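You operate a simulated robot arm through the tools that you are given. There is no shell and no other tool. Be economical: measure what you need, move in short steps, check, and stop when the job is done.

The job below is to be done with a simulated two-armed robot. You get a single attempt, and the scene is never put back.

TASK
Hold the tall block, brush glue on its top end and lay the square plate on it.
Fine: load the white-tipped brush at the small tray and stand it back. A coat counts when it lies all over at full strength: go over it till it gets no stronger.

Only the result counts: the job must be done as asked and must still hold three seconds after the hand-in. Knocking over, shifting, dropping, spilling or breaking anything else fails it.

THE ROBOT
Two 7-joint arms with two-finger parallel grippers on one trunk, on a base that drives. Base frame: it is fixed to the floor where the robot stands at the start and does not move with it; the origin is under the middle of the robot, x ahead of it, y to its left, z up; the surface under the hand at the start is at about z = 0.86. Units: m, rad, N and s.
The left shoulder is at the start at [0.06, 0.143, 0.926], the right one opposite. With the tool pointing down near the work surface each hand reaches from about 0.3 to 0.72 m from the robot's upright axis, wherever it stands, measured 20 degrees to its own side. Places, roughly: green brush holder [0.7, -0.1, 0.9]; small glue tray [0.6, 0.1, 0.9]; square plate (6x6x2 cm) [0.5, -0.4, 0.9]; tall block (4x4x9 cm) [0.5, -0.2, 0.9]; top end of the tall block [0.5, -0.2, 0.9]; white-tipped brush (3x3x16 cm) [0.7, -0.1, 0.9]. Payload 1.57 kg a hand.
The TCP of each hand is the grasp point between the finger pads, 0.03 m short of the fingertips. In the tool frame z runs along the fingers and y along their closing line. Largest opening 0.11 m; finger width 0.024, thickness 0.012; the body of the gripper, 0.048 by 0.112 m, starts 0.078 m behind the TCP.
Orientation is told as [roll, pitch, yaw] about the base's x, y, z axes, in that order, counted from this pose: with the fingers straight down and closing along the base's y, the tool's x points along the base's -x, its y along +y and its z along -z.

THE INTERFACE
- The arms move only by the tool step_arm. It takes "left_increments", "right_increments" or both (then of equal length, played together; a hand with none holds still); each is a list of rows, each a list of 6 numbers: the shift along the base's x, y, z in units of 250 mm (1.0 is 250 mm), then the turn, a rotation vector about the base's x, y, z in units of 120 degrees (1.0 is 120 degrees). In form: [[tx, ty, tz, rx, ry, rz], ...]. A call has 1 to 8 rows; each row is the pose to reach, as a shift and turn from the pose commanded when the call began. "left_gripper" and "right_gripper" are, for a hand that has rows, the closure, from 0 (fully open) to 1 (shut), set as the call begins (left out, the last holds). A call with a number of a shift or a turn outside -1 to 1 is refused whole. Each row takes 0.2 s and may step no farther than 0.05 m and 0.15 rad from the row before; otherwise, or with a gripper value out of range, the whole call is refused. Where a pose cannot be reached the arm comes as near as it can. A force on the tool above 40 N (or 10 N above the force at the start of the call, whichever is more), or a blocked arm, ends the call early, and 0.2 s more pass. The fingers move at their own pace (about 0.045 m/s each) and stop on an object; they squeeze with about 25 N. The grip force told is the motor's: it shows also when the fingers shut on nothing. Time passes only in rows, and 0.2 s behind the last, so rows that repeat a pose let the fingers close. The reply holds the time, the measured pose of the TCP, the force on the tool along the base axes, the opening and the grip force, in the units named above and with some noise, with the torque about the TCP (base axes, N m) and any sound that the robot's microphone picked up.
- Cameras (640 x 400 px; columns grow to the right, rows downward): "scene" is now at [0.0422, -0.027, 1.5351]; the picture's right is [-0.33, -0.94, 0.00], its down [-0.72, 0.25, -0.65] and it looks along [0.61, -0.21, -0.76] (base axes); focal length 257 px, centre (320, 200). "left" rides on the left gripper at [0.07, -0.016, -0.141] in its tool frame; the picture's right is [0.23, 0.97, 0.00], its down [-0.86, 0.20, -0.48] and it looks along [-0.47, 0.11, 0.88] (tool axes); focal length 222 px, centre (320, 200). "right" rides on the right gripper at [0.07, 0.016, -0.141] in its tool frame; the picture's right is [-0.23, 0.97, 0.00], its down [-0.85, -0.20, -0.48] and it looks along [-0.47, -0.11, 0.88] (tool axes); focal length 222 px, centre (320, 200). There is no depth. A picture from a camera that has moved, and an enlarged one, comes with that camera's place and axes in the base frame and with its lens.
- snapshot(camera): a new picture of that camera. No time passes.
- slide_trunk(by): slides the trunk up (or, below 0, down) by that many m; the arms and the scene camera ride with it, the base frame stays. It gives what a move gives, with no picture.
- steer(legs): drives the robot by 1 to 6 legs, each [ahead, left, turn to the left] in m, m and rad, along the robot's own axes; the way and the turn of a leg run together, so that a leg with both is an arc; at most 1.5 m and 3.142 rad a leg. The arms and the cameras ride along, it lands a little off, and it stops where it bumps. It gives what a move gives.
- pan_tilt(pan, tilt): turns the head with the scene camera to pan (to the left, within 1.501 rad either way) and tilt (down, from -0.506 to 1.204), counted from straight ahead of the robot. It gives what a move gives.
- zoom(camera, box): a new picture of the part [left, top, right, bottom] of that camera's present view, enlarged. No time passes.
- finish_job(): hands the job in; it is judged then, once.

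Work in short steps. Places have to be worked out from the pictures, the camera data and where the tool is seen: move nearer, look again, correct. Check each grasp and each placing, and mend what went wrong. You have 120 turns and 88 pictures in all, those below and enlarged ones among them. Open the grippers and draw the arms clear of the work before you hand the job in, unless the task says otherwise; then end with one line.

The tools are called after ">>>" by a JSON object that holds its "method" and its "body". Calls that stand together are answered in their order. step_arm: Moves the arms, as the interface text tells. Its arguments: {"type":"object","properties":{"left_increments":{"type":"array","items":{"type":"array","items":{"type":"number"}}},"left_gripper":{"type":"number"},"right_increments":{"type":"array","items":{"type":"array","items":{"type":"number"}}},"right_gripper":{"type":"number"}},"required":[]} The other tools are called the same way: slide_trunk (by) slides the trunk up or down; steer (legs) drives the base; pan_tilt (pan, tilt) turns the head that bears the scene camera; snapshot (camera) takes a picture; zoom (camera, box) takes an enlarged picture of a part of a camera's view; finish_job () hands the job in.

At the start:

```text
time_s: 0.0
left_tcp_pos: [0.6331, 0.0826, 1.0001]
left_orientation: [-0.001, -0.002, 0.001]
left_force: [0.0, -0.3, -0.4]
left_ft_torque: [0.02, 0.03, -0.04]
left_opening: 0.1102
left_finger_force: 0.1
right_tcp_pos: [0.4648, -0.2976, 1.0008]
right_orientation: [0.001, 0.001, 0.001]
right_force: [-0.4, -0.1, -0.2]
right_ft_torque: [-0.01, 0.04, 0.02]
right_opening: 0.11
right_finger_force: 0.1
trunk travel left (down, up): [-0.525, 0.065]
robot x, y, heading: [0.0005, -0.0011, -0.002]
head pan, tilt: [-0.333, 0.864]
```

scene: 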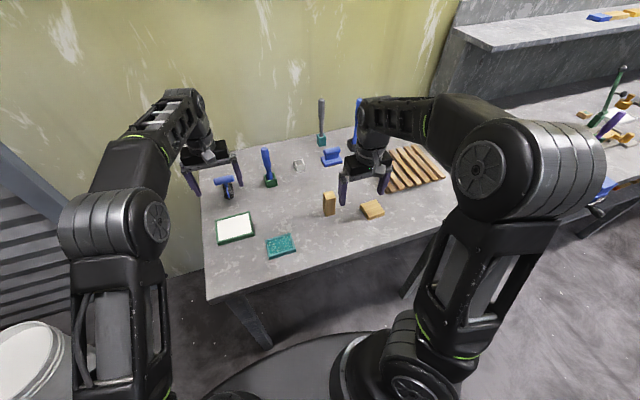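
right: 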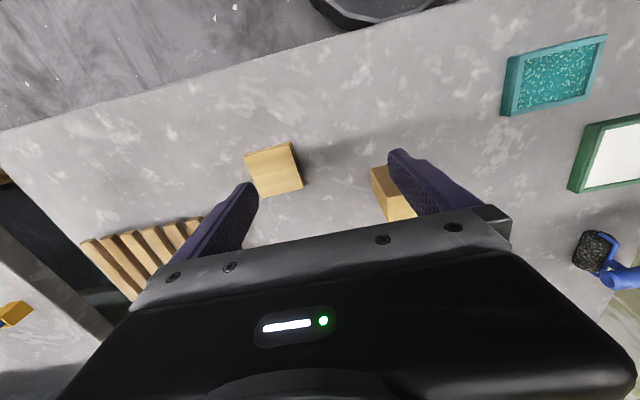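
left: 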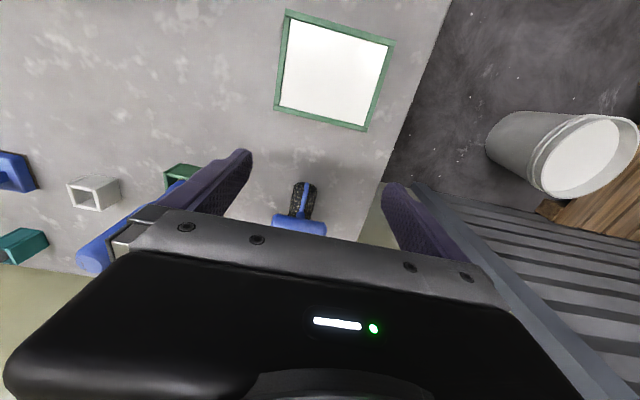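

I start with an enlarged look at the table to tell the objects apart.

>>> {"method": "zoom", "body": {"camera": "scene", "box": [190, 80, 350, 180]}}

>>> {"method": "zoom", "body": {"camera": "scene", "box": [200, 160, 400, 285]}}

```text
4.00 times, centred on (270, 130) of scene
camera zoom: at [0.0422, -0.027, 1.5351], right [-0.33, -0.94, 0.0], down [-0.72, 0.25, -0.65], along [0.61, -0.21, -0.76], focal length 1026 px, centre (520, 480)
```

zoom: 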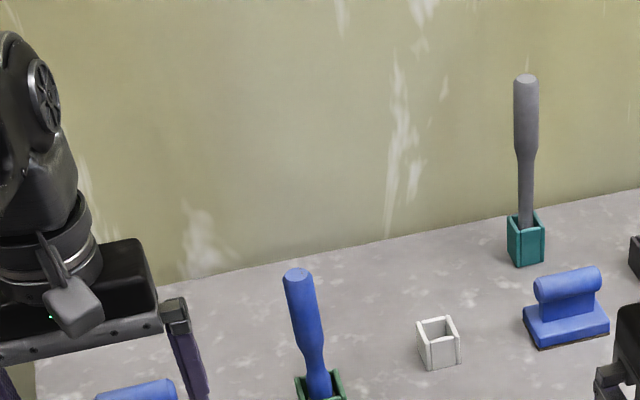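

```text
3.20 times, centred on (300, 222) of scene
camera zoom: at [0.0422, -0.027, 1.5351], right [-0.33, -0.94, 0.0], down [-0.72, 0.25, -0.65], along [0.61, -0.21, -0.76], focal length 821 px, centre (384, 128)
```

zoom: 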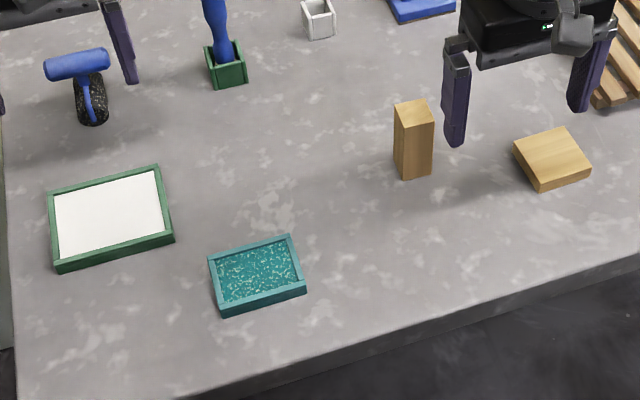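

White-green tray works out at about (0.56, 0.075), which matches the small glue tray. The green holder is near (0.715, -0.067), block (0.51, -0.22), plate (0.48, -0.36). I lift and draw back both hands before moving the base slightly right so both arms can work around the block.

>>> {"method": "step_arm", "body": {"left_increments": [[0, 0, 0.18, 0, 0, 0], [-0.1, 0, 0.35, 0, 0, 0], [-0.25, 0, 0.48, 0, 0, 0], [-0.4, 0, 0.48, 0, 0, 0]], "right_increments": [[0, 0, 0.18, 0, 0, 0], [0, 0, 0.35, 0, 0, 0], [-0.1, 0, 0.48, 0, 0, 0], [-0.2, 0, 0.48, 0, 0, 0]]}}

>>> {"method": "snapshot", "body": {"camera": "scene"}}

>>> {"method": "snapshot", "body": {"camera": "left"}}

>>> {"method": "snapshot", "body": {"camera": "right"}}

```text
time_s: 1.0
left_tcp_pos: [0.575, 0.0834, 1.062]
left_orientation: [0.015, -0.011, -0.003]
left_force: [0.7, -0.2, 0.6]
left_ft_torque: [0.0, 0.02, -0.03]
left_opening: 0.1097
left_finger_force: 0.0
left hand out of reach, approached as far as the arm can: row 1, 2, 3, 4
right_tcp_pos: [0.4149, -0.292, 1.11]
right_orientation: [-0.002, 0.034, 0.009]
right_force: [-2.5, -1.6, 2.5]
right_ft_torque: [0.17, -0.36, -0.01]
right_opening: 0.1098
right_finger_force: 0.1
right hand out of reach, approached as far as the arm can: row 3
trunk travel left (down, up): [-0.525, 0.065]
robot x, y, heading: [-0.0031, 0.0009, 0.002]
head pan, tilt: [-0.333, 0.864]
```

```text
82 pictures are left
camera scene: at [0.0391, -0.0272, 1.5353], right [-0.33, -0.94, 0.0], down [-0.72, 0.25, -0.65], along [0.61, -0.21, -0.76], focal length 257 px, centre (320, 200)
```

scene: 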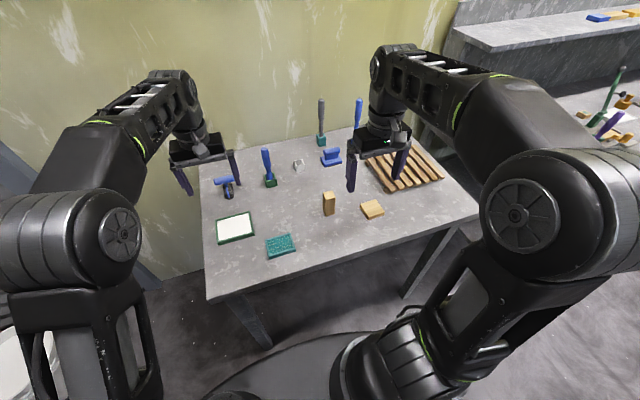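

```text
81 pictures are left
camera left: at [0.5039, 0.0657, 1.2019], right [-0.22, 0.97, 0.01], down [0.85, 0.19, 0.49], along [0.48, 0.12, -0.87], focal length 222 px, centre (320, 200)
```

left: 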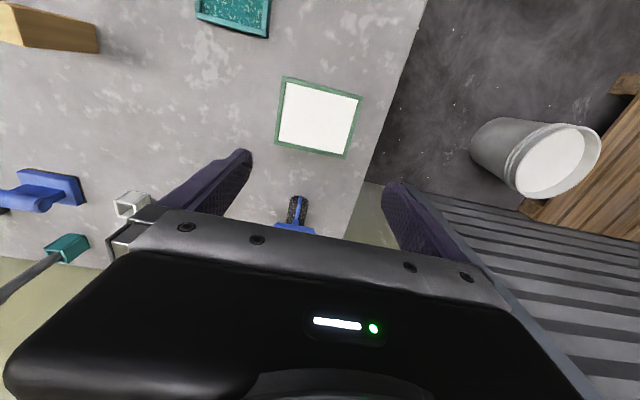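

```text
80 pictures are left
camera right: at [0.3494, -0.2765, 1.2534], right [0.22, 0.98, -0.01], down [0.87, -0.19, 0.45], along [0.44, -0.11, -0.89], focal length 222 px, centre (320, 200)
```

right: 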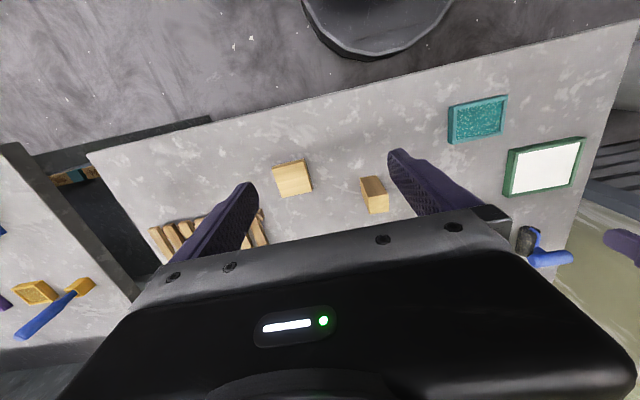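

The left hand is at its height limit, so I raise the trunk and then drive 0.1 m right and 0.03 ahead.

>>> {"method": "slide_trunk", "body": {"by": 0.06}}

>>> {"method": "steer", "body": {"legs": [[0.0, -0.11, 0.0]]}}

>>> {"method": "snapshot", "body": {"camera": "scene"}}

>>> {"method": "snapshot", "body": {"camera": "right"}}

>>> {"method": "snapshot", "body": {"camera": "left"}}

```text
time_s: 2.0
left_tcp_pos: [0.5792, 0.0848, 1.1207]
left_orientation: [0.014, -0.008, -0.001]
left_force: [-0.4, 0.2, 0.0]
left_ft_torque: [0.01, -0.04, -0.01]
left_opening: 0.1098
left_finger_force: 0.1
right_tcp_pos: [0.415, -0.2954, 1.1812]
right_orientation: [0.001, 0.001, 0.0]
right_force: [0.3, -0.6, -1.5]
right_ft_torque: [-0.03, -0.01, 0.03]
right_opening: 0.1101
right_finger_force: 0.1
trunk travel left (down, up): [-0.585, 0.005]
robot x, y, heading: [-0.0023, -0.0007, 0.001]
head pan, tilt: [-0.333, 0.864]
```

```text
time_s: 3.2
left_tcp_pos: [0.5775, -0.0238, 1.1204]
left_orientation: [0.016, -0.009, 0.002]
left_force: [0.3, -0.6, 0.5]
left_ft_torque: [-0.04, -0.02, -0.01]
left_opening: 0.1098
left_finger_force: 0.0
right_tcp_pos: [0.4163, -0.4032, 1.1815]
right_orientation: [0.0, 0.0, 0.007]
right_force: [-0.6, -1.2, -0.4]
right_ft_torque: [0.04, -0.03, 0.01]
right_opening: 0.1101
right_finger_force: 0.1
trunk travel left (down, up): [-0.585, 0.005]
robot x, y, heading: [-0.001, -0.1088, 0.005]
head pan, tilt: [-0.333, 0.864]
```

```text
79 pictures are left
camera scene: at [0.0426, -0.1376, 1.5951], right [-0.32, -0.95, 0.0], down [-0.72, 0.25, -0.65], along [0.61, -0.21, -0.76], focal length 257 px, centre (320, 200)
```

scene: 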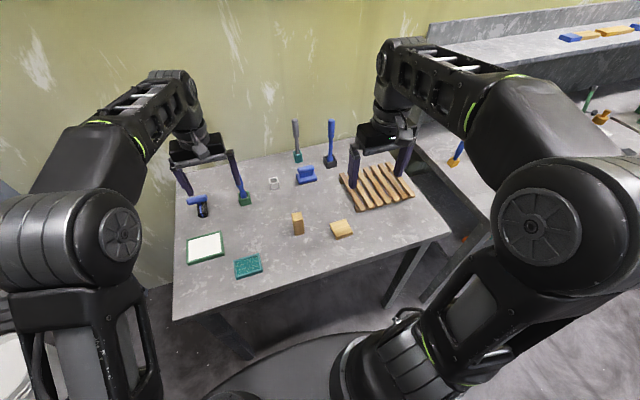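

```text
78 pictures are left
camera right: at [0.3463, -0.3885, 1.3224], right [0.22, 0.97, 0.0], down [0.86, -0.2, 0.48], along [0.47, -0.1, -0.88], focal length 222 px, centre (320, 200)
```

right: 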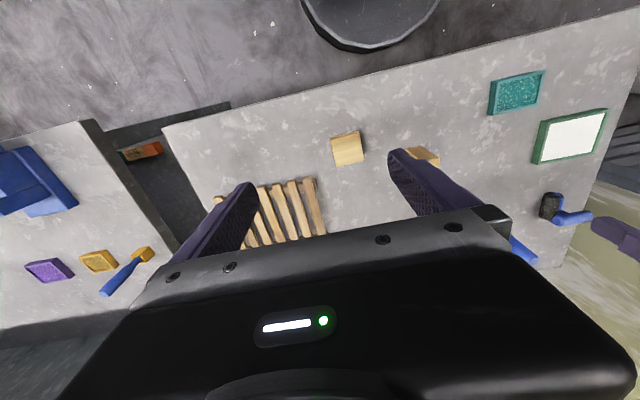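

```text
77 pictures are left
camera left: at [0.5064, -0.0421, 1.2605], right [-0.23, 0.97, 0.01], down [0.85, 0.19, 0.49], along [0.47, 0.12, -0.87], focal length 222 px, centre (320, 200)
```

left: 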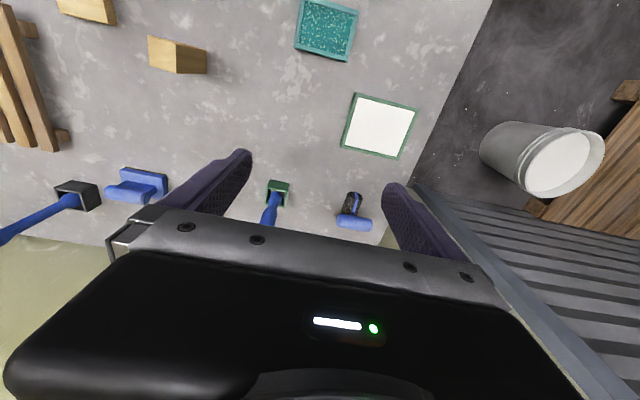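

The base is in place. I now zoom for precise measurement of the brush/tray and the block/plate.

>>> {"method": "zoom", "body": {"camera": "scene", "box": [170, 150, 330, 250]}}

>>> {"method": "zoom", "body": {"camera": "scene", "box": [230, 180, 390, 280]}}

>>> {"method": "zoom", "body": {"camera": "left", "box": [240, 80, 440, 205]}}

```text
4.00 times, centred on (250, 200) of scene
camera zoom: at [0.0426, -0.1376, 1.5951], right [-0.32, -0.95, 0.0], down [-0.72, 0.25, -0.65], along [0.61, -0.21, -0.76], focal length 1026 px, centre (600, 200)
```

zoom: 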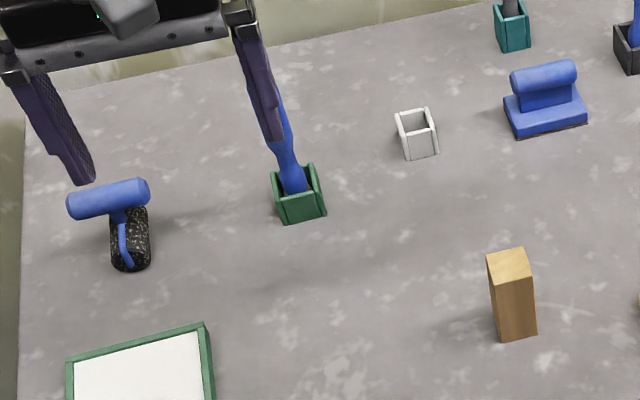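

```text
4.00 times, centred on (310, 230) of scene
camera zoom: at [0.0426, -0.1376, 1.5951], right [-0.32, -0.95, 0.0], down [-0.72, 0.25, -0.65], along [0.61, -0.21, -0.76], focal length 1026 px, centre (360, 80)
```

zoom: 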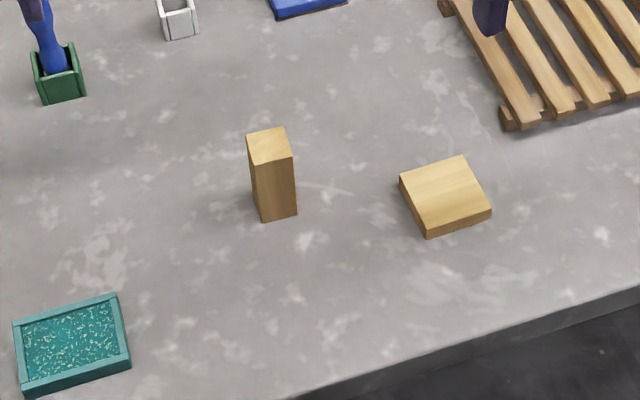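

```text
3.20 times, centred on (340, 142) of left
camera zoom: at [0.5064, -0.0421, 1.2605], right [-0.23, 0.97, 0.01], down [0.85, 0.19, 0.49], along [0.47, 0.12, -0.87], focal length 711 px, centre (256, 384)
```

zoom: 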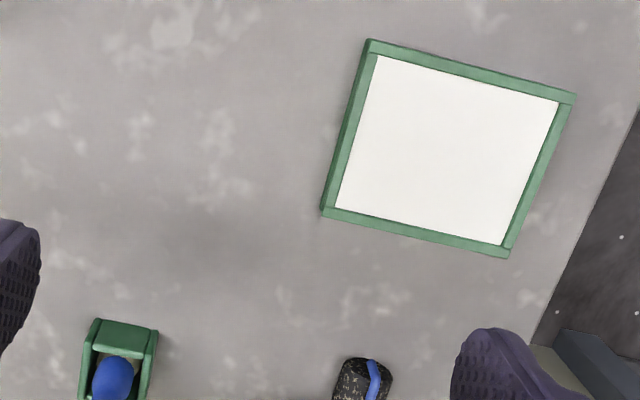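

Block stands aligned with the axes at about (0.524, -0.227), top z≈0.95. The plate is at (0.477, -0.361), yaw ≈0.1. Next the right hand moves behind the block with the fingers pitched 60° forward, so the block's top stays free.

>>> {"method": "step_arm", "body": {"right_increments": [[0, 0.1, -0.08, 0, -0.07, 0], [0, 0.2, -0.17, 0, -0.14, 0], [-0.02, 0.3, -0.26, 0, -0.21, 0], [-0.03, 0.4, -0.35, 0, -0.28, 0], [-0.04, 0.5, -0.43, 0, -0.35, 0], [-0.05, 0.6, -0.52, 0, -0.42, 0], [-0.06, 0.707, -0.6, 0, -0.49, 0], [-0.06, 0.707, -0.6, 0, -0.5, 0]], "right_gripper": 0}}

>>> {"method": "snapshot", "body": {"camera": "right"}}

>>> {"method": "snapshot", "body": {"camera": "scene"}}

```text
time_s: 5.0
left_tcp_pos: [0.575, -0.0217, 1.1217]
left_orientation: [0.014, -0.011, 0.002]
left_force: [0.3, 0.4, 0.5]
left_ft_torque: [0.04, -0.04, 0.0]
left_opening: 0.1099
left_finger_force: 0.1
right_tcp_pos: [0.4768, -0.1623, 1.0487]
right_orientation: [-0.007, -1.048, 0.007]
right_force: [0.2, -0.2, 0.3]
right_ft_torque: [-0.02, 0.01, -0.01]
right_opening: 0.11
right_finger_force: 0.0
right hand out of reach, approached as far as the arm can: row 5, 6, 7, 8
trunk travel left (down, up): [-0.585, 0.005]
robot x, y, heading: [0.0008, -0.1105, 0.005]
head pan, tilt: [-0.333, 0.864]
```

```text
73 pictures are left
camera right: at [0.3192, -0.1462, 1.0588], right [0.11, 0.97, 0.19], down [0.01, -0.2, 0.98], along [0.99, -0.11, -0.03], focal length 222 px, centre (320, 200)
```

right: 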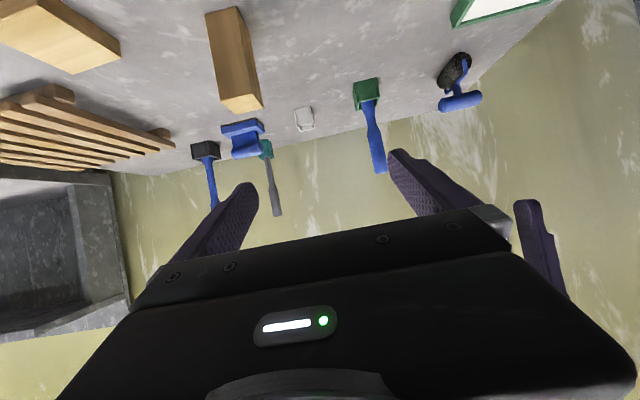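

```text
72 pictures are left
camera scene: at [0.0407, -0.1357, 1.5952], right [-0.32, -0.95, 0.0], down [-0.72, 0.25, -0.65], along [0.62, -0.21, -0.76], focal length 257 px, centre (320, 200)
```

scene: 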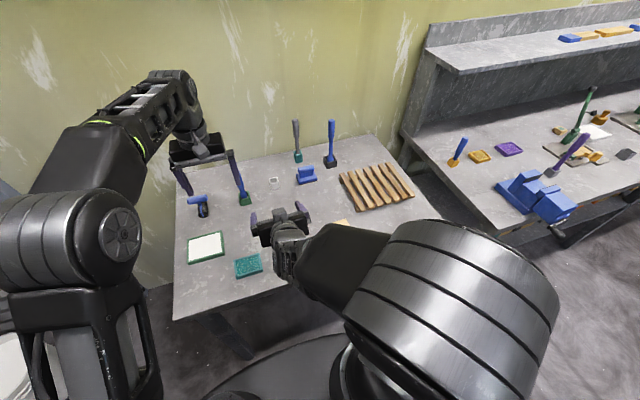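

The right hand can't get that close to the body while pitched, so I will bring it over the block and come straight down instead, straddling it. First I move it over the block.

>>> {"method": "step_arm", "body": {"right_increments": [[0.06, -0.085, 0.0, 0, 0, 0], [0.12, -0.17, 0.0, 0, 0, 0], [0.19, -0.256, 0.0, 0, 0, 0], [0.19, -0.256, 0.0, 0, 0, 0]]}}

```text
time_s: 6.0
left_tcp_pos: [0.5781, -0.0216, 1.1203]
left_orientation: [0.014, -0.009, 0.002]
left_force: [-1.1, 0.1, 0.3]
left_ft_torque: [-0.01, 0.01, 0.01]
left_opening: 0.1101
left_finger_force: 0.1
right_tcp_pos: [0.5273, -0.2262, 1.0492]
right_orientation: [-0.01, -1.047, 0.011]
right_force: [1.2, 0.1, 0.0]
right_ft_torque: [0.0, -0.01, -0.03]
right_opening: 0.11
right_finger_force: 0.1
trunk travel left (down, up): [-0.585, 0.005]
robot x, y, heading: [0.0038, -0.1114, -0.002]
head pan, tilt: [-0.333, 0.864]
```

Reached directly over the block. I check the alignment from the right and left cameras before descending.

>>> {"method": "snapshot", "body": {"camera": "right"}}

>>> {"method": "snapshot", "body": {"camera": "scene"}}

>>> {"method": "snapshot", "body": {"camera": "left"}}

```text
71 pictures are left
camera right: at [0.3707, -0.2104, 1.0596], right [0.11, 0.98, 0.19], down [0.01, -0.2, 0.98], along [0.99, -0.11, -0.03], focal length 222 px, centre (320, 200)
```

right: 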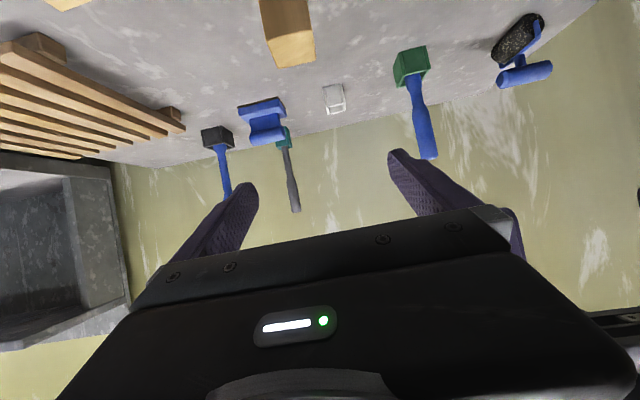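

```text
70 pictures are left
camera scene: at [0.0422, -0.1353, 1.5951], right [-0.32, -0.95, 0.0], down [-0.72, 0.25, -0.65], along [0.61, -0.21, -0.76], focal length 257 px, centre (320, 200)
```

scene: 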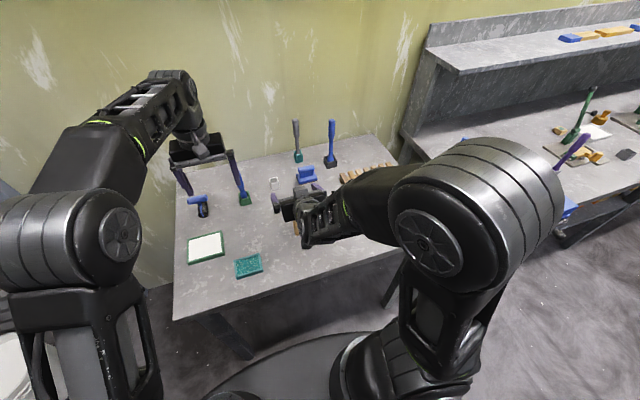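

```text
69 pictures are left
camera left: at [0.5061, -0.0402, 1.2605], right [-0.23, 0.97, 0.01], down [0.85, 0.19, 0.49], along [0.47, 0.12, -0.87], focal length 222 px, centre (320, 200)
```

left: 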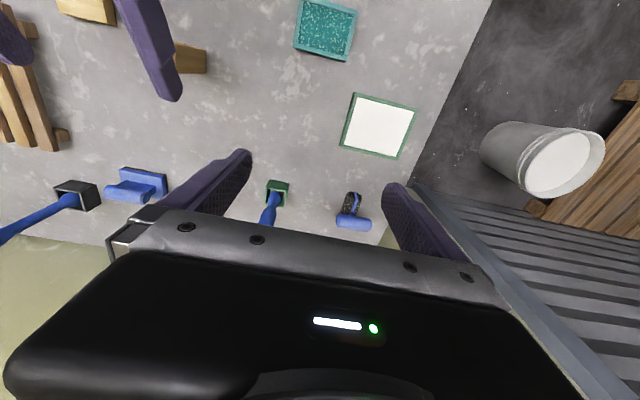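

The picture puts the block top at (0.519, -0.225), so the hand is centred over it. I descend straddling it to z≈0.908.

>>> {"method": "step_arm", "body": {"right_increments": [[-0.01, 0, -0.15, 0, 0, 0], [-0.02, 0, -0.3, 0, 0, 0], [-0.02, 0, -0.44, 0, 0, 0], [-0.02, 0, -0.565, 0, 0, 0], [-0.02, 0, -0.565, 0, 0, 0]]}}

>>> {"method": "snapshot", "body": {"camera": "right"}}

>>> {"method": "snapshot", "body": {"camera": "left"}}

```text
time_s: 7.2
left_tcp_pos: [0.5776, -0.0221, 1.1205]
left_orientation: [0.014, -0.009, 0.002]
left_force: [0.3, 0.2, 0.1]
left_ft_torque: [0.02, -0.01, -0.03]
left_opening: 0.1098
left_finger_force: 0.1
right_tcp_pos: [0.523, -0.2264, 0.9056]
right_orientation: [-0.006, -1.048, 0.009]
right_force: [0.2, 0.2, -0.7]
right_ft_torque: [0.01, 0.04, 0.0]
right_opening: 0.1101
right_finger_force: 0.0
trunk travel left (down, up): [-0.585, 0.005]
robot x, y, heading: [0.0024, -0.1128, 0.009]
head pan, tilt: [-0.333, 0.864]
```

```text
68 pictures are left
camera right: at [0.3641, -0.2117, 0.9166], right [0.11, 0.97, 0.19], down [0.01, -0.2, 0.98], along [0.99, -0.11, -0.03], focal length 222 px, centre (320, 200)
```

right: 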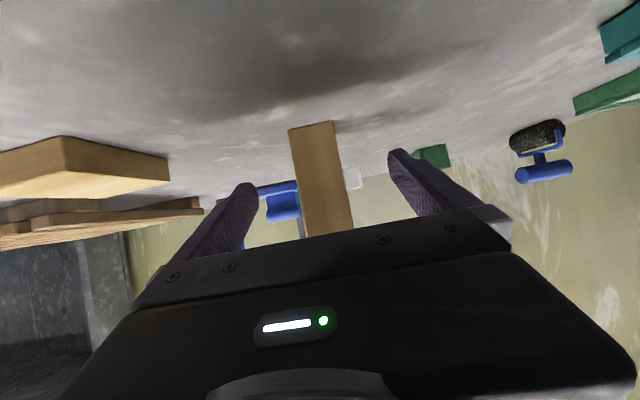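

```text
67 pictures are left
camera left: at [0.506, -0.0407, 1.2606], right [-0.23, 0.97, 0.01], down [0.85, 0.19, 0.49], along [0.47, 0.12, -0.87], focal length 222 px, centre (320, 200)
```

left: 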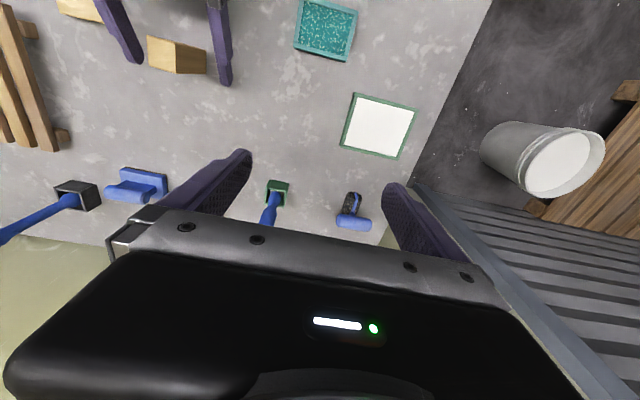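

The block stands centred between the fingers. I close the right gripper on it.

>>> {"method": "step_arm", "body": {"right_increments": [[0, 0, 0, 0, 0, 0], [0, 0, 0, 0, 0, 0], [0, 0, 0, 0, 0, 0], [0, 0, 0, 0, 0, 0], [0, 0, 0, 0, 0, 0], [0, 0, 0, 0, 0, 0]], "right_gripper": 1}}

>>> {"method": "zoom", "body": {"camera": "left", "box": [60, 0, 320, 162]}}

```text
time_s: 8.6
left_tcp_pos: [0.5779, -0.022, 1.1196]
left_orientation: [0.015, -0.009, 0.003]
left_force: [-0.3, 0.3, -0.6]
left_ft_torque: [0.0, 0.02, 0.01]
left_opening: 0.1097
left_finger_force: 0.1
right_tcp_pos: [0.5234, -0.227, 0.9068]
right_orientation: [-0.008, -1.048, 0.01]
right_force: [-0.8, -0.3, -0.6]
right_ft_torque: [0.01, 0.01, -0.01]
right_opening: 0.0314
right_finger_force: 25.1
trunk travel left (down, up): [-0.585, 0.005]
robot x, y, heading: [-0.0011, -0.106, 0.006]
head pan, tilt: [-0.333, 0.864]
```

```text
2.46 times, centred on (190, 81) of left
camera zoom: at [0.5063, -0.0407, 1.2604], right [-0.23, 0.97, 0.01], down [0.85, 0.19, 0.49], along [0.47, 0.12, -0.87], focal length 547 px, centre (640, 493)
```

zoom: 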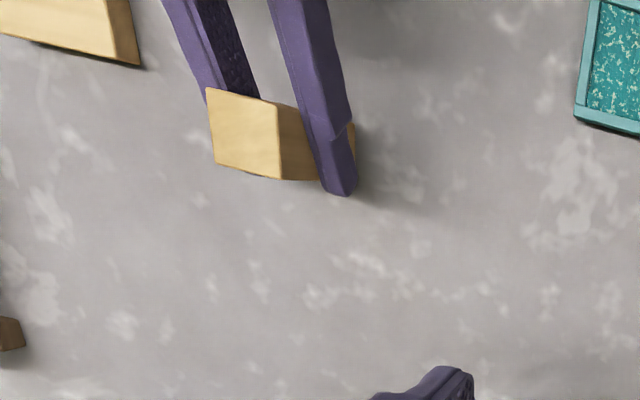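

The block is held, 31 mm wide, upright and unmoved. Now the left hand moves toward the brush in the green holder, staying above its handle top (~1.03).

>>> {"method": "step_arm", "body": {"left_increments": [[0.14, -0.05, 0, 0, 0, 0], [0.28, -0.1, 0, 0, 0, 0], [0.38, -0.15, 0, 0, 0, 0], [0.38, -0.208, 0, 0, 0, 0]], "left_gripper": 0}}

>>> {"method": "snapshot", "body": {"camera": "left"}}

>>> {"method": "snapshot", "body": {"camera": "scene"}}

```text
time_s: 9.6
left_tcp_pos: [0.579, -0.0212, 1.1208]
left_orientation: [0.014, -0.01, 0.002]
left_force: [-0.1, -0.1, -0.4]
left_ft_torque: [0.0, 0.02, -0.02]
left_opening: 0.1102
left_finger_force: 0.0
left hand out of reach, approached as far as the arm can: row 1, 2, 3, 4
right_tcp_pos: [0.5224, -0.2284, 0.9077]
right_orientation: [-0.009, -1.047, 0.01]
right_force: [0.6, 0.2, 1.6]
right_ft_torque: [0.05, 0.01, -0.01]
right_opening: 0.0313
right_finger_force: 25.1
trunk travel left (down, up): [-0.585, 0.005]
robot x, y, heading: [0.0001, -0.1086, 0.009]
head pan, tilt: [-0.333, 0.864]
```

```text
65 pictures are left
camera left: at [0.5063, -0.0407, 1.2604], right [-0.23, 0.97, 0.01], down [0.85, 0.19, 0.49], along [0.47, 0.12, -0.87], focal length 222 px, centre (320, 200)
```

left: 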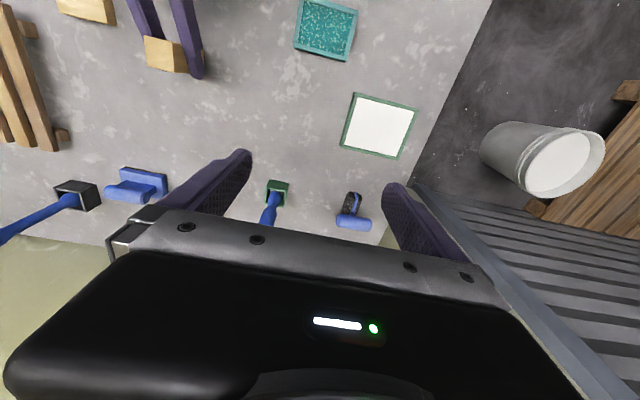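

```text
64 pictures are left
camera scene: at [0.0425, -0.1357, 1.5951], right [-0.32, -0.95, 0.0], down [-0.72, 0.25, -0.65], along [0.61, -0.21, -0.76], focal length 257 px, centre (320, 200)
```

scene: 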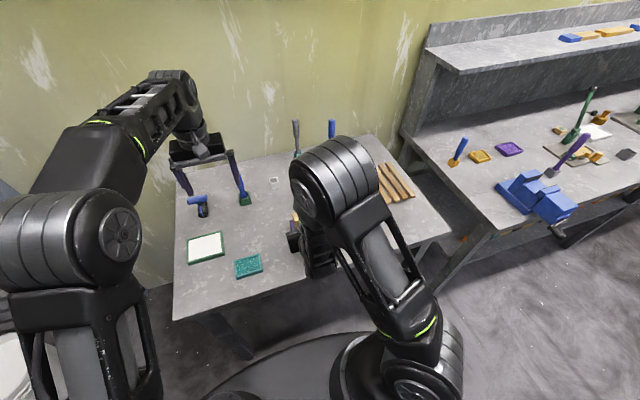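

The left arm with vertical fingers is at full stretch, so I will use a tilted left hand (45° down, pointing forward-right by 50°), which reaches farther and also stays clear of the right elbow later. I turn it first.

>>> {"method": "step_arm", "body": {"left_increments": [[0.01, 0.025, -0.01, -0.0204, -0.0438, -0.0493], [0.02, 0.05, -0.02, -0.0409, -0.0876, -0.0986], [0.03, 0.075, -0.03, -0.0613, -0.1314, -0.1479], [0.04, 0.1, -0.04, -0.0817, -0.1752, -0.1972], [0.05, 0.125, -0.05, -0.1021, -0.219, -0.2465], [0.06, 0.15, -0.06, -0.1226, -0.2628, -0.2958], [0.07, 0.175, -0.07, -0.143, -0.3066, -0.3451], [0.08, 0.2, -0.08, -0.1634, -0.3504, -0.3944]]}}

>>> {"method": "snapshot", "body": {"camera": "left"}}

>>> {"method": "snapshot", "body": {"camera": "scene"}}

```text
time_s: 11.4
left_tcp_pos: [0.5958, 0.0294, 1.099]
left_orientation: [0.011, -0.797, -0.867]
left_force: [-0.3, -0.5, 0.2]
left_ft_torque: [0.02, 0.01, 0.0]
left_opening: 0.1097
left_finger_force: 0.0
right_tcp_pos: [0.5233, -0.2266, 0.9075]
right_orientation: [-0.01, -1.048, 0.01]
right_force: [0.3, 0.7, 0.9]
right_ft_torque: [0.08, 0.01, -0.01]
right_opening: 0.0312
right_finger_force: 24.9
trunk travel left (down, up): [-0.585, 0.005]
robot x, y, heading: [0.0004, -0.1115, 0.002]
head pan, tilt: [-0.333, 0.864]
```

```text
63 pictures are left
camera left: at [0.4846, 0.1322, 1.1473], right [0.64, 0.76, -0.15], down [0.31, -0.07, 0.95], along [0.71, -0.65, -0.28], focal length 222 px, centre (320, 200)
```

left: 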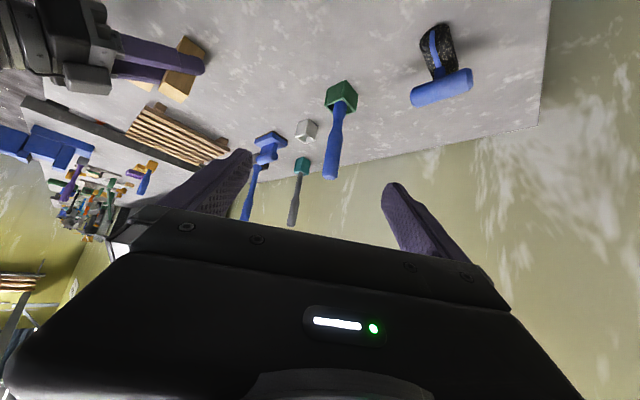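

```text
62 pictures are left
camera scene: at [0.0426, -0.1351, 1.5951], right [-0.32, -0.95, 0.0], down [-0.72, 0.25, -0.65], along [0.61, -0.21, -0.76], focal length 257 px, centre (320, 200)
```

scene: 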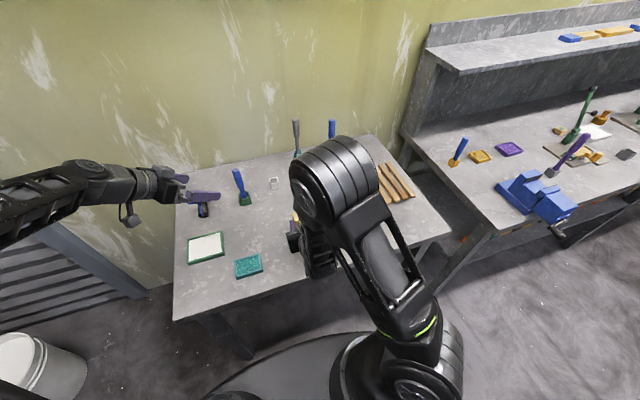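

The brush is now unobstructed from both cameras; I zoom to triangulate the handle.

>>> {"method": "zoom", "body": {"camera": "scene", "box": [200, 155, 280, 205]}}

>>> {"method": "zoom", "body": {"camera": "left", "box": [260, 70, 420, 190]}}

```text
8.00 times, centred on (240, 180) of scene
camera zoom: at [0.0426, -0.1351, 1.5951], right [-0.32, -0.95, 0.0], down [-0.72, 0.25, -0.65], along [0.61, -0.21, -0.76], focal length 2053 px, centre (960, 360)
```

zoom: 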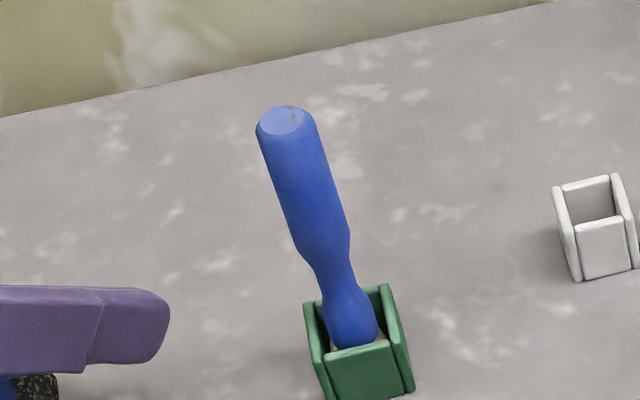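

```text
3.33 times, centred on (340, 130) of left
camera zoom: at [0.4846, 0.1322, 1.1473], right [0.64, 0.76, -0.15], down [0.31, -0.07, 0.95], along [0.71, -0.65, -0.28], focal length 740 px, centre (253, 433)
```

zoom: 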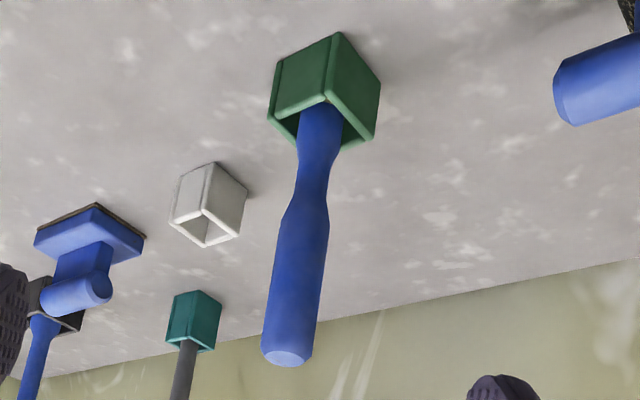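

The handle top triangulates to (0.7255, -0.0747, 1.015), upright. I go to the pre-grasp point on the approach line.

>>> {"method": "step_arm", "body": {"left_increments": [[0.1, -0.06, -0.05, 0, 0, 0], [0.21, -0.12, -0.1, 0, 0, 0], [0.311, -0.176, -0.156, 0, 0, 0], [0.311, -0.176, -0.156, 0, 0, 0]]}}

>>> {"method": "snapshot", "body": {"camera": "left"}}

```text
time_s: 12.4
left_tcp_pos: [0.6727, -0.0153, 1.0601]
left_orientation: [0.013, -0.794, -0.869]
left_force: [0.7, 0.8, 0.6]
left_ft_torque: [0.0, -0.04, -0.01]
left_opening: 0.11
left_finger_force: 0.0
right_tcp_pos: [0.5227, -0.226, 0.9066]
right_orientation: [-0.009, -1.046, 0.01]
right_force: [-0.9, -0.7, 2.7]
right_ft_torque: [0.06, 0.04, 0.02]
right_opening: 0.0314
right_finger_force: 25.2
trunk travel left (down, up): [-0.585, 0.005]
robot x, y, heading: [-0.0025, -0.107, 0.005]
head pan, tilt: [-0.333, 0.864]
```

```text
59 pictures are left
camera left: at [0.5617, 0.088, 1.1091], right [0.64, 0.76, -0.15], down [0.31, -0.07, 0.95], along [0.71, -0.65, -0.28], focal length 222 px, centre (320, 200)
```

left: 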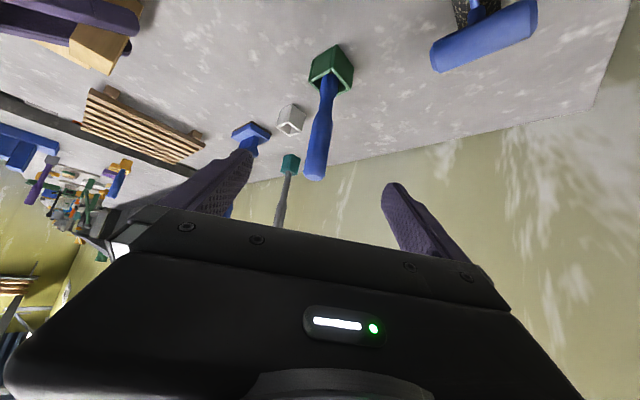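

The handle sits centred between the fingers. I advance along the approach line to the grasp point.

>>> {"method": "step_arm", "body": {"left_increments": [[0.07, -0.08, -0.103, 0, 0, 0], [0.14, -0.16, -0.206, 0, 0, 0], [0.207, -0.238, -0.308, 0, 0, 0], [0.207, -0.238, -0.308, 0, 0, 0]]}}

>>> {"method": "snapshot", "body": {"camera": "left"}}

>>> {"method": "zoom", "body": {"camera": "scene", "box": [180, 135, 300, 210]}}

```text
time_s: 13.4
left_tcp_pos: [0.7225, -0.0753, 0.9834]
left_orientation: [0.012, -0.794, -0.868]
left_force: [-0.1, 0.2, 0.1]
left_ft_torque: [0.02, -0.01, 0.01]
left_opening: 0.1101
left_finger_force: 0.1
right_tcp_pos: [0.5217, -0.2272, 0.9075]
right_orientation: [-0.008, -1.047, 0.011]
right_force: [-1.9, 0.3, 2.0]
right_ft_torque: [0.06, 0.02, 0.04]
right_opening: 0.0314
right_finger_force: 25.1
trunk travel left (down, up): [-0.585, 0.005]
robot x, y, heading: [-0.0004, -0.1055, 0.008]
head pan, tilt: [-0.333, 0.864]
```

```text
58 pictures are left
camera left: at [0.6119, 0.0269, 1.0316], right [0.64, 0.76, -0.15], down [0.31, -0.07, 0.95], along [0.71, -0.65, -0.28], focal length 222 px, centre (320, 200)
```

left: 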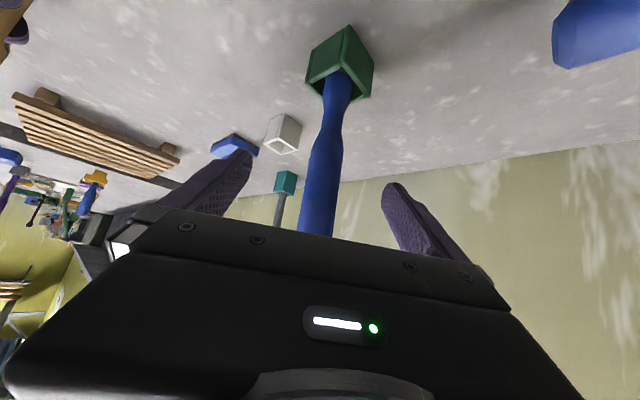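

```text
5.33 times, centred on (240, 172) of scene
camera zoom: at [0.0423, -0.1356, 1.5951], right [-0.32, -0.95, 0.0], down [-0.72, 0.25, -0.65], along [0.61, -0.21, -0.76], focal length 1369 px, centre (747, 347)
```

zoom: 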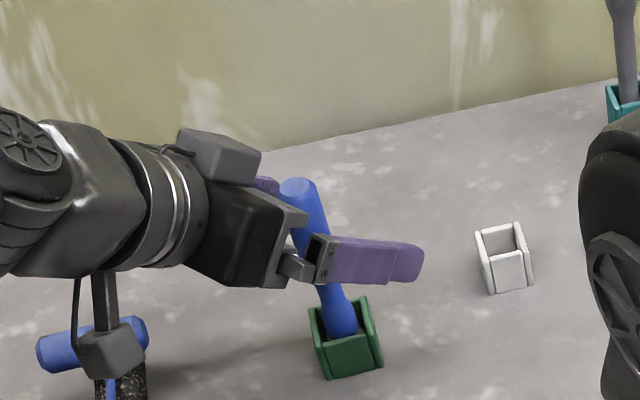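

The handle lies between the pads; I close the left gripper.

>>> {"method": "step_arm", "body": {"left_increments": [[0, 0, 0, 0, 0, 0], [0, 0, 0, 0, 0, 0], [0, 0, 0, 0, 0, 0], [0, 0, 0, 0, 0, 0], [0, 0, 0, 0, 0, 0], [0, 0, 0, 0, 0, 0], [0, 0, 0, 0, 0, 0]], "left_gripper": 1}}

>>> {"method": "snapshot", "body": {"camera": "left"}}

```text
time_s: 15.0
left_tcp_pos: [0.7223, -0.0756, 0.9828]
left_orientation: [0.012, -0.794, -0.868]
left_force: [-0.2, 0.1, 0.0]
left_ft_torque: [-0.03, 0.06, 0.01]
left_opening: 0.0222
left_finger_force: 25.0
right_tcp_pos: [0.5218, -0.2281, 0.9074]
right_orientation: [-0.009, -1.046, 0.009]
right_force: [0.5, 0.7, -0.2]
right_ft_torque: [0.08, 0.01, 0.0]
right_opening: 0.0314
right_finger_force: 25.1
trunk travel left (down, up): [-0.585, 0.005]
robot x, y, heading: [0.0018, -0.1101, -0.001]
head pan, tilt: [-0.333, 0.864]
```

```text
56 pictures are left
camera left: at [0.6118, 0.0271, 1.0317], right [0.64, 0.76, -0.15], down [0.31, -0.07, 0.95], along [0.71, -0.65, -0.28], focal length 222 px, centre (320, 200)
```

left: 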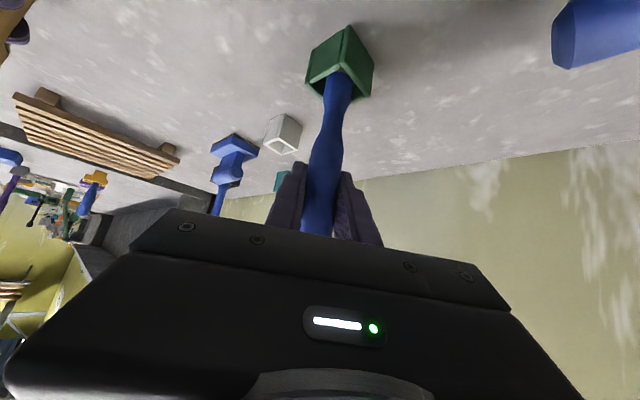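

Gripped at 22 mm. I record the grasp pose (0.7223, -0.0756, 0.983) for the return, and lift straight up 8 cm.

>>> {"method": "step_arm", "body": {"left_increments": [[0, 0, 0.06, 0, 0, 0], [0, 0, 0.14, 0, 0, 0], [0, 0, 0.24, 0, 0, 0], [0, 0, 0.34, 0, 0, 0], [0, 0, 0.34, 0, 0, 0]]}}

>>> {"method": "snapshot", "body": {"camera": "left"}}

>>> {"method": "zoom", "body": {"camera": "scene", "box": [180, 120, 300, 195]}}

```text
time_s: 16.2
left_tcp_pos: [0.7247, -0.0738, 1.0656]
left_orientation: [0.012, -0.795, -0.87]
left_force: [0.4, -0.3, 0.3]
left_ft_torque: [-0.02, -0.01, 0.01]
left_opening: 0.0224
left_finger_force: 25.1
right_tcp_pos: [0.5212, -0.2282, 0.9069]
right_orientation: [-0.01, -1.047, 0.011]
right_force: [-0.3, -0.6, 1.6]
right_ft_torque: [0.02, -0.01, 0.01]
right_opening: 0.0313
right_finger_force: 25.2
trunk travel left (down, up): [-0.585, 0.005]
robot x, y, heading: [0.0014, -0.1099, 0.007]
head pan, tilt: [-0.333, 0.864]
```

```text
55 pictures are left
camera left: at [0.614, 0.0286, 1.115], right [0.64, 0.76, -0.15], down [0.31, -0.07, 0.95], along [0.71, -0.65, -0.28], focal length 222 px, centre (320, 200)
```

left: 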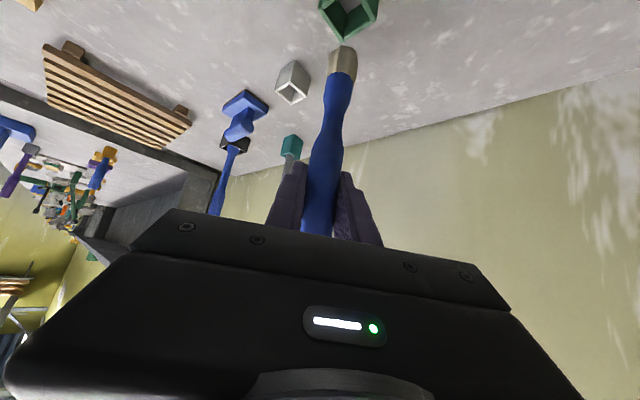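

```text
5.33 times, centred on (240, 158) of scene
camera zoom: at [0.0424, -0.1357, 1.5951], right [-0.32, -0.95, 0.0], down [-0.72, 0.25, -0.65], along [0.61, -0.21, -0.76], focal length 1369 px, centre (747, 427)
```

zoom: 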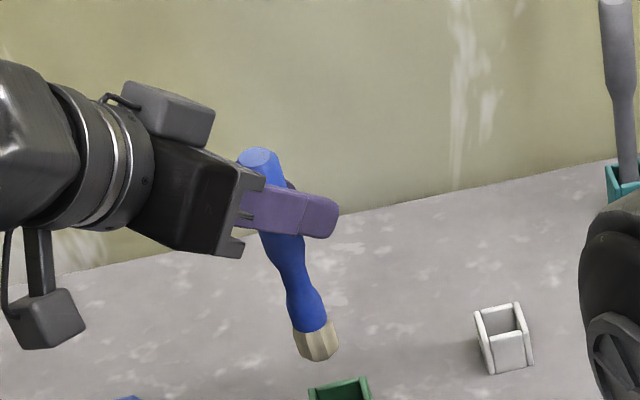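

The tip is cream-white, so it is the right brush; its end is about 0.123 m under the TCP. I carry it over the glue tray centre (0.558, 0.077).

>>> {"method": "step_arm", "body": {"left_increments": [[-0.11, 0.1, 0.03, 0, 0, 0], [-0.22, 0.2, 0.03, 0, 0, 0], [-0.34, 0.3, 0.03, 0, 0, 0], [-0.45, 0.4, 0.02, 0, 0, 0], [-0.56, 0.5, 0, 0, 0, 0], [-0.667, 0.603, -0.03, 0, 0, 0], [-0.667, 0.603, -0.03, 0, 0, 0]]}}

>>> {"method": "snapshot", "body": {"camera": "left"}}

>>> {"method": "zoom", "body": {"camera": "scene", "box": [150, 180, 310, 280]}}

```text
time_s: 17.8
left_tcp_pos: [0.5587, 0.0756, 1.0584]
left_orientation: [0.011, -0.795, -0.872]
left_force: [0.1, -0.6, -0.5]
left_ft_torque: [-0.01, -0.01, -0.03]
left_opening: 0.0223
left_finger_force: 25.3
right_tcp_pos: [0.5219, -0.2274, 0.9061]
right_orientation: [-0.007, -1.047, 0.007]
right_force: [2.0, -1.3, 0.1]
right_ft_torque: [-0.02, -0.02, 0.02]
right_opening: 0.0316
right_finger_force: 25.1
trunk travel left (down, up): [-0.585, 0.005]
robot x, y, heading: [-0.003, -0.1122, 0.0]
head pan, tilt: [-0.333, 0.864]
```

```text
53 pictures are left
camera left: at [0.4481, 0.1777, 1.1074], right [0.64, 0.76, -0.15], down [0.31, -0.07, 0.95], along [0.7, -0.65, -0.28], focal length 222 px, centre (320, 200)
```

left: 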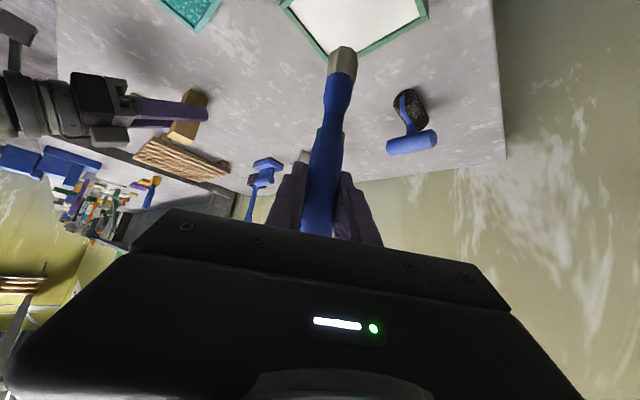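

```text
4.00 times, centred on (230, 230) of scene
camera zoom: at [0.0426, -0.1358, 1.5951], right [-0.32, -0.95, 0.0], down [-0.72, 0.25, -0.65], along [0.61, -0.21, -0.76], focal length 1026 px, centre (680, 80)
```

zoom: 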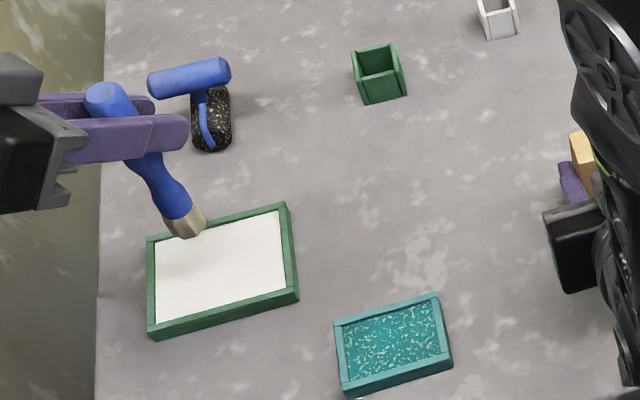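

The tip hangs over the tray; lowering about 6 cm takes it to the middle. I lower slowly, reading the force.

>>> {"method": "step_arm", "body": {"left_increments": [[0, 0, -0.08, 0, 0, 0], [0, 0, -0.16, 0, 0, 0], [0, 0, -0.22, 0, 0, 0], [0, 0, -0.246, 0, 0, 0], [0, 0, -0.246, 0, 0, 0]]}}

>>> {"method": "zoom", "body": {"camera": "scene", "box": [160, 210, 260, 272]}}

```text
time_s: 19.0
left_tcp_pos: [0.559, 0.0762, 0.9994]
left_orientation: [0.014, -0.793, -0.869]
left_force: [-0.5, 0.2, -0.4]
left_ft_torque: [0.0, -0.01, 0.01]
left_opening: 0.0224
left_finger_force: 24.8
right_tcp_pos: [0.5211, -0.227, 0.9062]
right_orientation: [-0.008, -1.047, 0.012]
right_force: [-0.8, -0.6, 0.8]
right_ft_torque: [0.0, -0.01, 0.01]
right_opening: 0.0314
right_finger_force: 25.0
trunk travel left (down, up): [-0.585, 0.005]
robot x, y, heading: [-0.0013, -0.1095, 0.008]
head pan, tilt: [-0.333, 0.864]
```

```text
6.40 times, centred on (210, 241) of scene
camera zoom: at [0.0425, -0.1357, 1.5951], right [-0.32, -0.95, 0.0], down [-0.72, 0.25, -0.65], along [0.61, -0.21, -0.76], focal length 1642 px, centre (1024, -62)
```

zoom: 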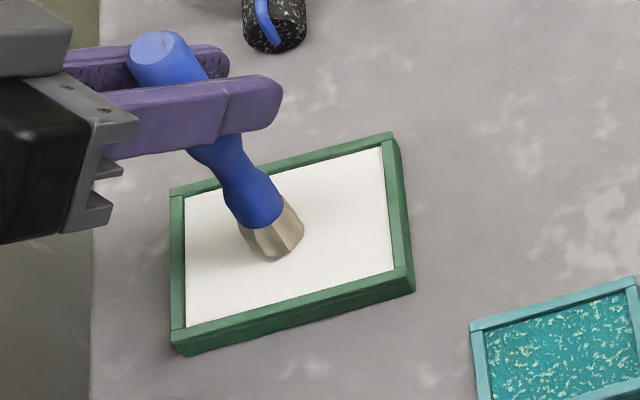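

Just above the glue. I lower another 8 mm in small rows and read the force.

>>> {"method": "step_arm", "body": {"left_increments": [[0, 0, -0.008, 0, 0, 0], [0, 0, -0.016, 0, 0, 0], [0, 0, -0.024, 0, 0, 0], [0, 0, -0.032, 0, 0, 0], [0, 0, -0.032, 0, 0, 0]]}}

```text
time_s: 20.2
left_tcp_pos: [0.5579, 0.0776, 0.9926]
left_orientation: [0.017, -0.798, -0.872]
left_force: [1.7, 0.1, 20.9]
left_ft_torque: [0.0, 0.06, -0.02]
left_opening: 0.0224
left_finger_force: 24.8
right_tcp_pos: [0.5204, -0.2286, 0.9071]
right_orientation: [-0.005, -1.05, 0.008]
right_force: [0.3, 0.1, 0.2]
right_ft_torque: [-0.05, 0.01, 0.01]
right_opening: 0.0311
right_finger_force: 25.0
trunk travel left (down, up): [-0.585, 0.005]
robot x, y, heading: [-0.0024, -0.1081, 0.005]
head pan, tilt: [-0.333, 0.864]
```

Pressing at 21 N on the glue. I lift straight off and look at the tip.

>>> {"method": "step_arm", "body": {"left_increments": [[0, 0, 0.012, 0, 0, 0], [0, 0, 0.012, 0, 0, 0], [0, 0, 0.1, 0, 0, 0], [0, 0, 0.25, 0, 0, 0], [0, 0, 0.25, 0, 0, 0]]}}

>>> {"method": "zoom", "body": {"camera": "scene", "box": [160, 200, 260, 262]}}

>>> {"method": "zoom", "body": {"camera": "left", "box": [270, 0, 410, 90]}}

```text
time_s: 21.4
left_tcp_pos: [0.56, 0.0748, 1.0549]
left_orientation: [0.012, -0.793, -0.871]
left_force: [0.0, -0.3, -0.1]
left_ft_torque: [0.02, 0.03, -0.03]
left_opening: 0.0222
left_finger_force: 25.3
right_tcp_pos: [0.5228, -0.2265, 0.9076]
right_orientation: [-0.009, -1.047, 0.01]
right_force: [1.0, 0.7, 0.7]
right_ft_torque: [0.03, -0.04, -0.03]
right_opening: 0.0312
right_finger_force: 25.4
trunk travel left (down, up): [-0.585, 0.005]
robot x, y, heading: [0.0019, -0.111, 0.007]
head pan, tilt: [-0.333, 0.864]
```

```text
6.40 times, centred on (210, 231) of scene
camera zoom: at [0.0425, -0.1355, 1.5951], right [-0.32, -0.95, 0.0], down [-0.72, 0.25, -0.65], along [0.61, -0.21, -0.76], focal length 1642 px, centre (1024, 2)
```

zoom: 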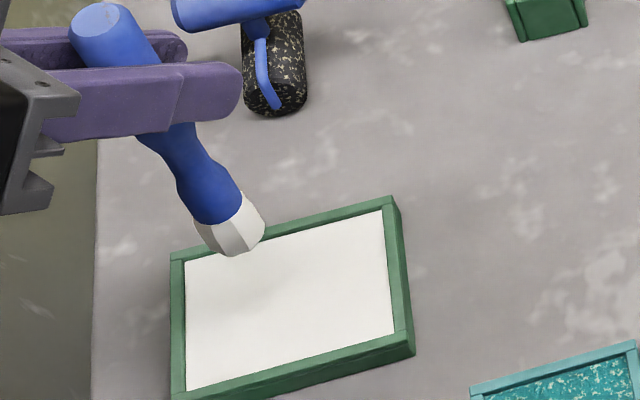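

```text
4.44 times, centred on (340, 45) of left
camera zoom: at [0.4474, 0.1778, 1.1045], right [0.64, 0.76, -0.15], down [0.31, -0.07, 0.95], along [0.71, -0.65, -0.28], focal length 987 px, centre (231, 889)
```

zoom: 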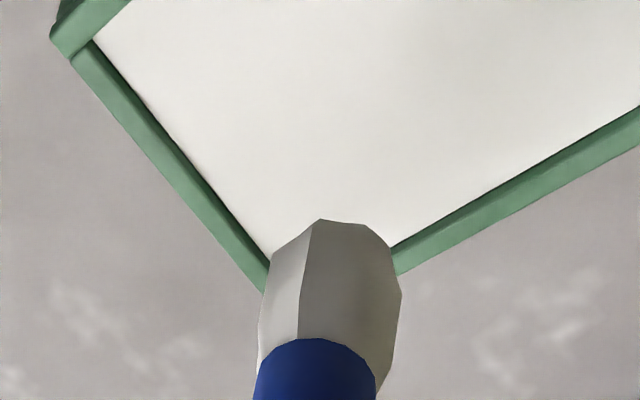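

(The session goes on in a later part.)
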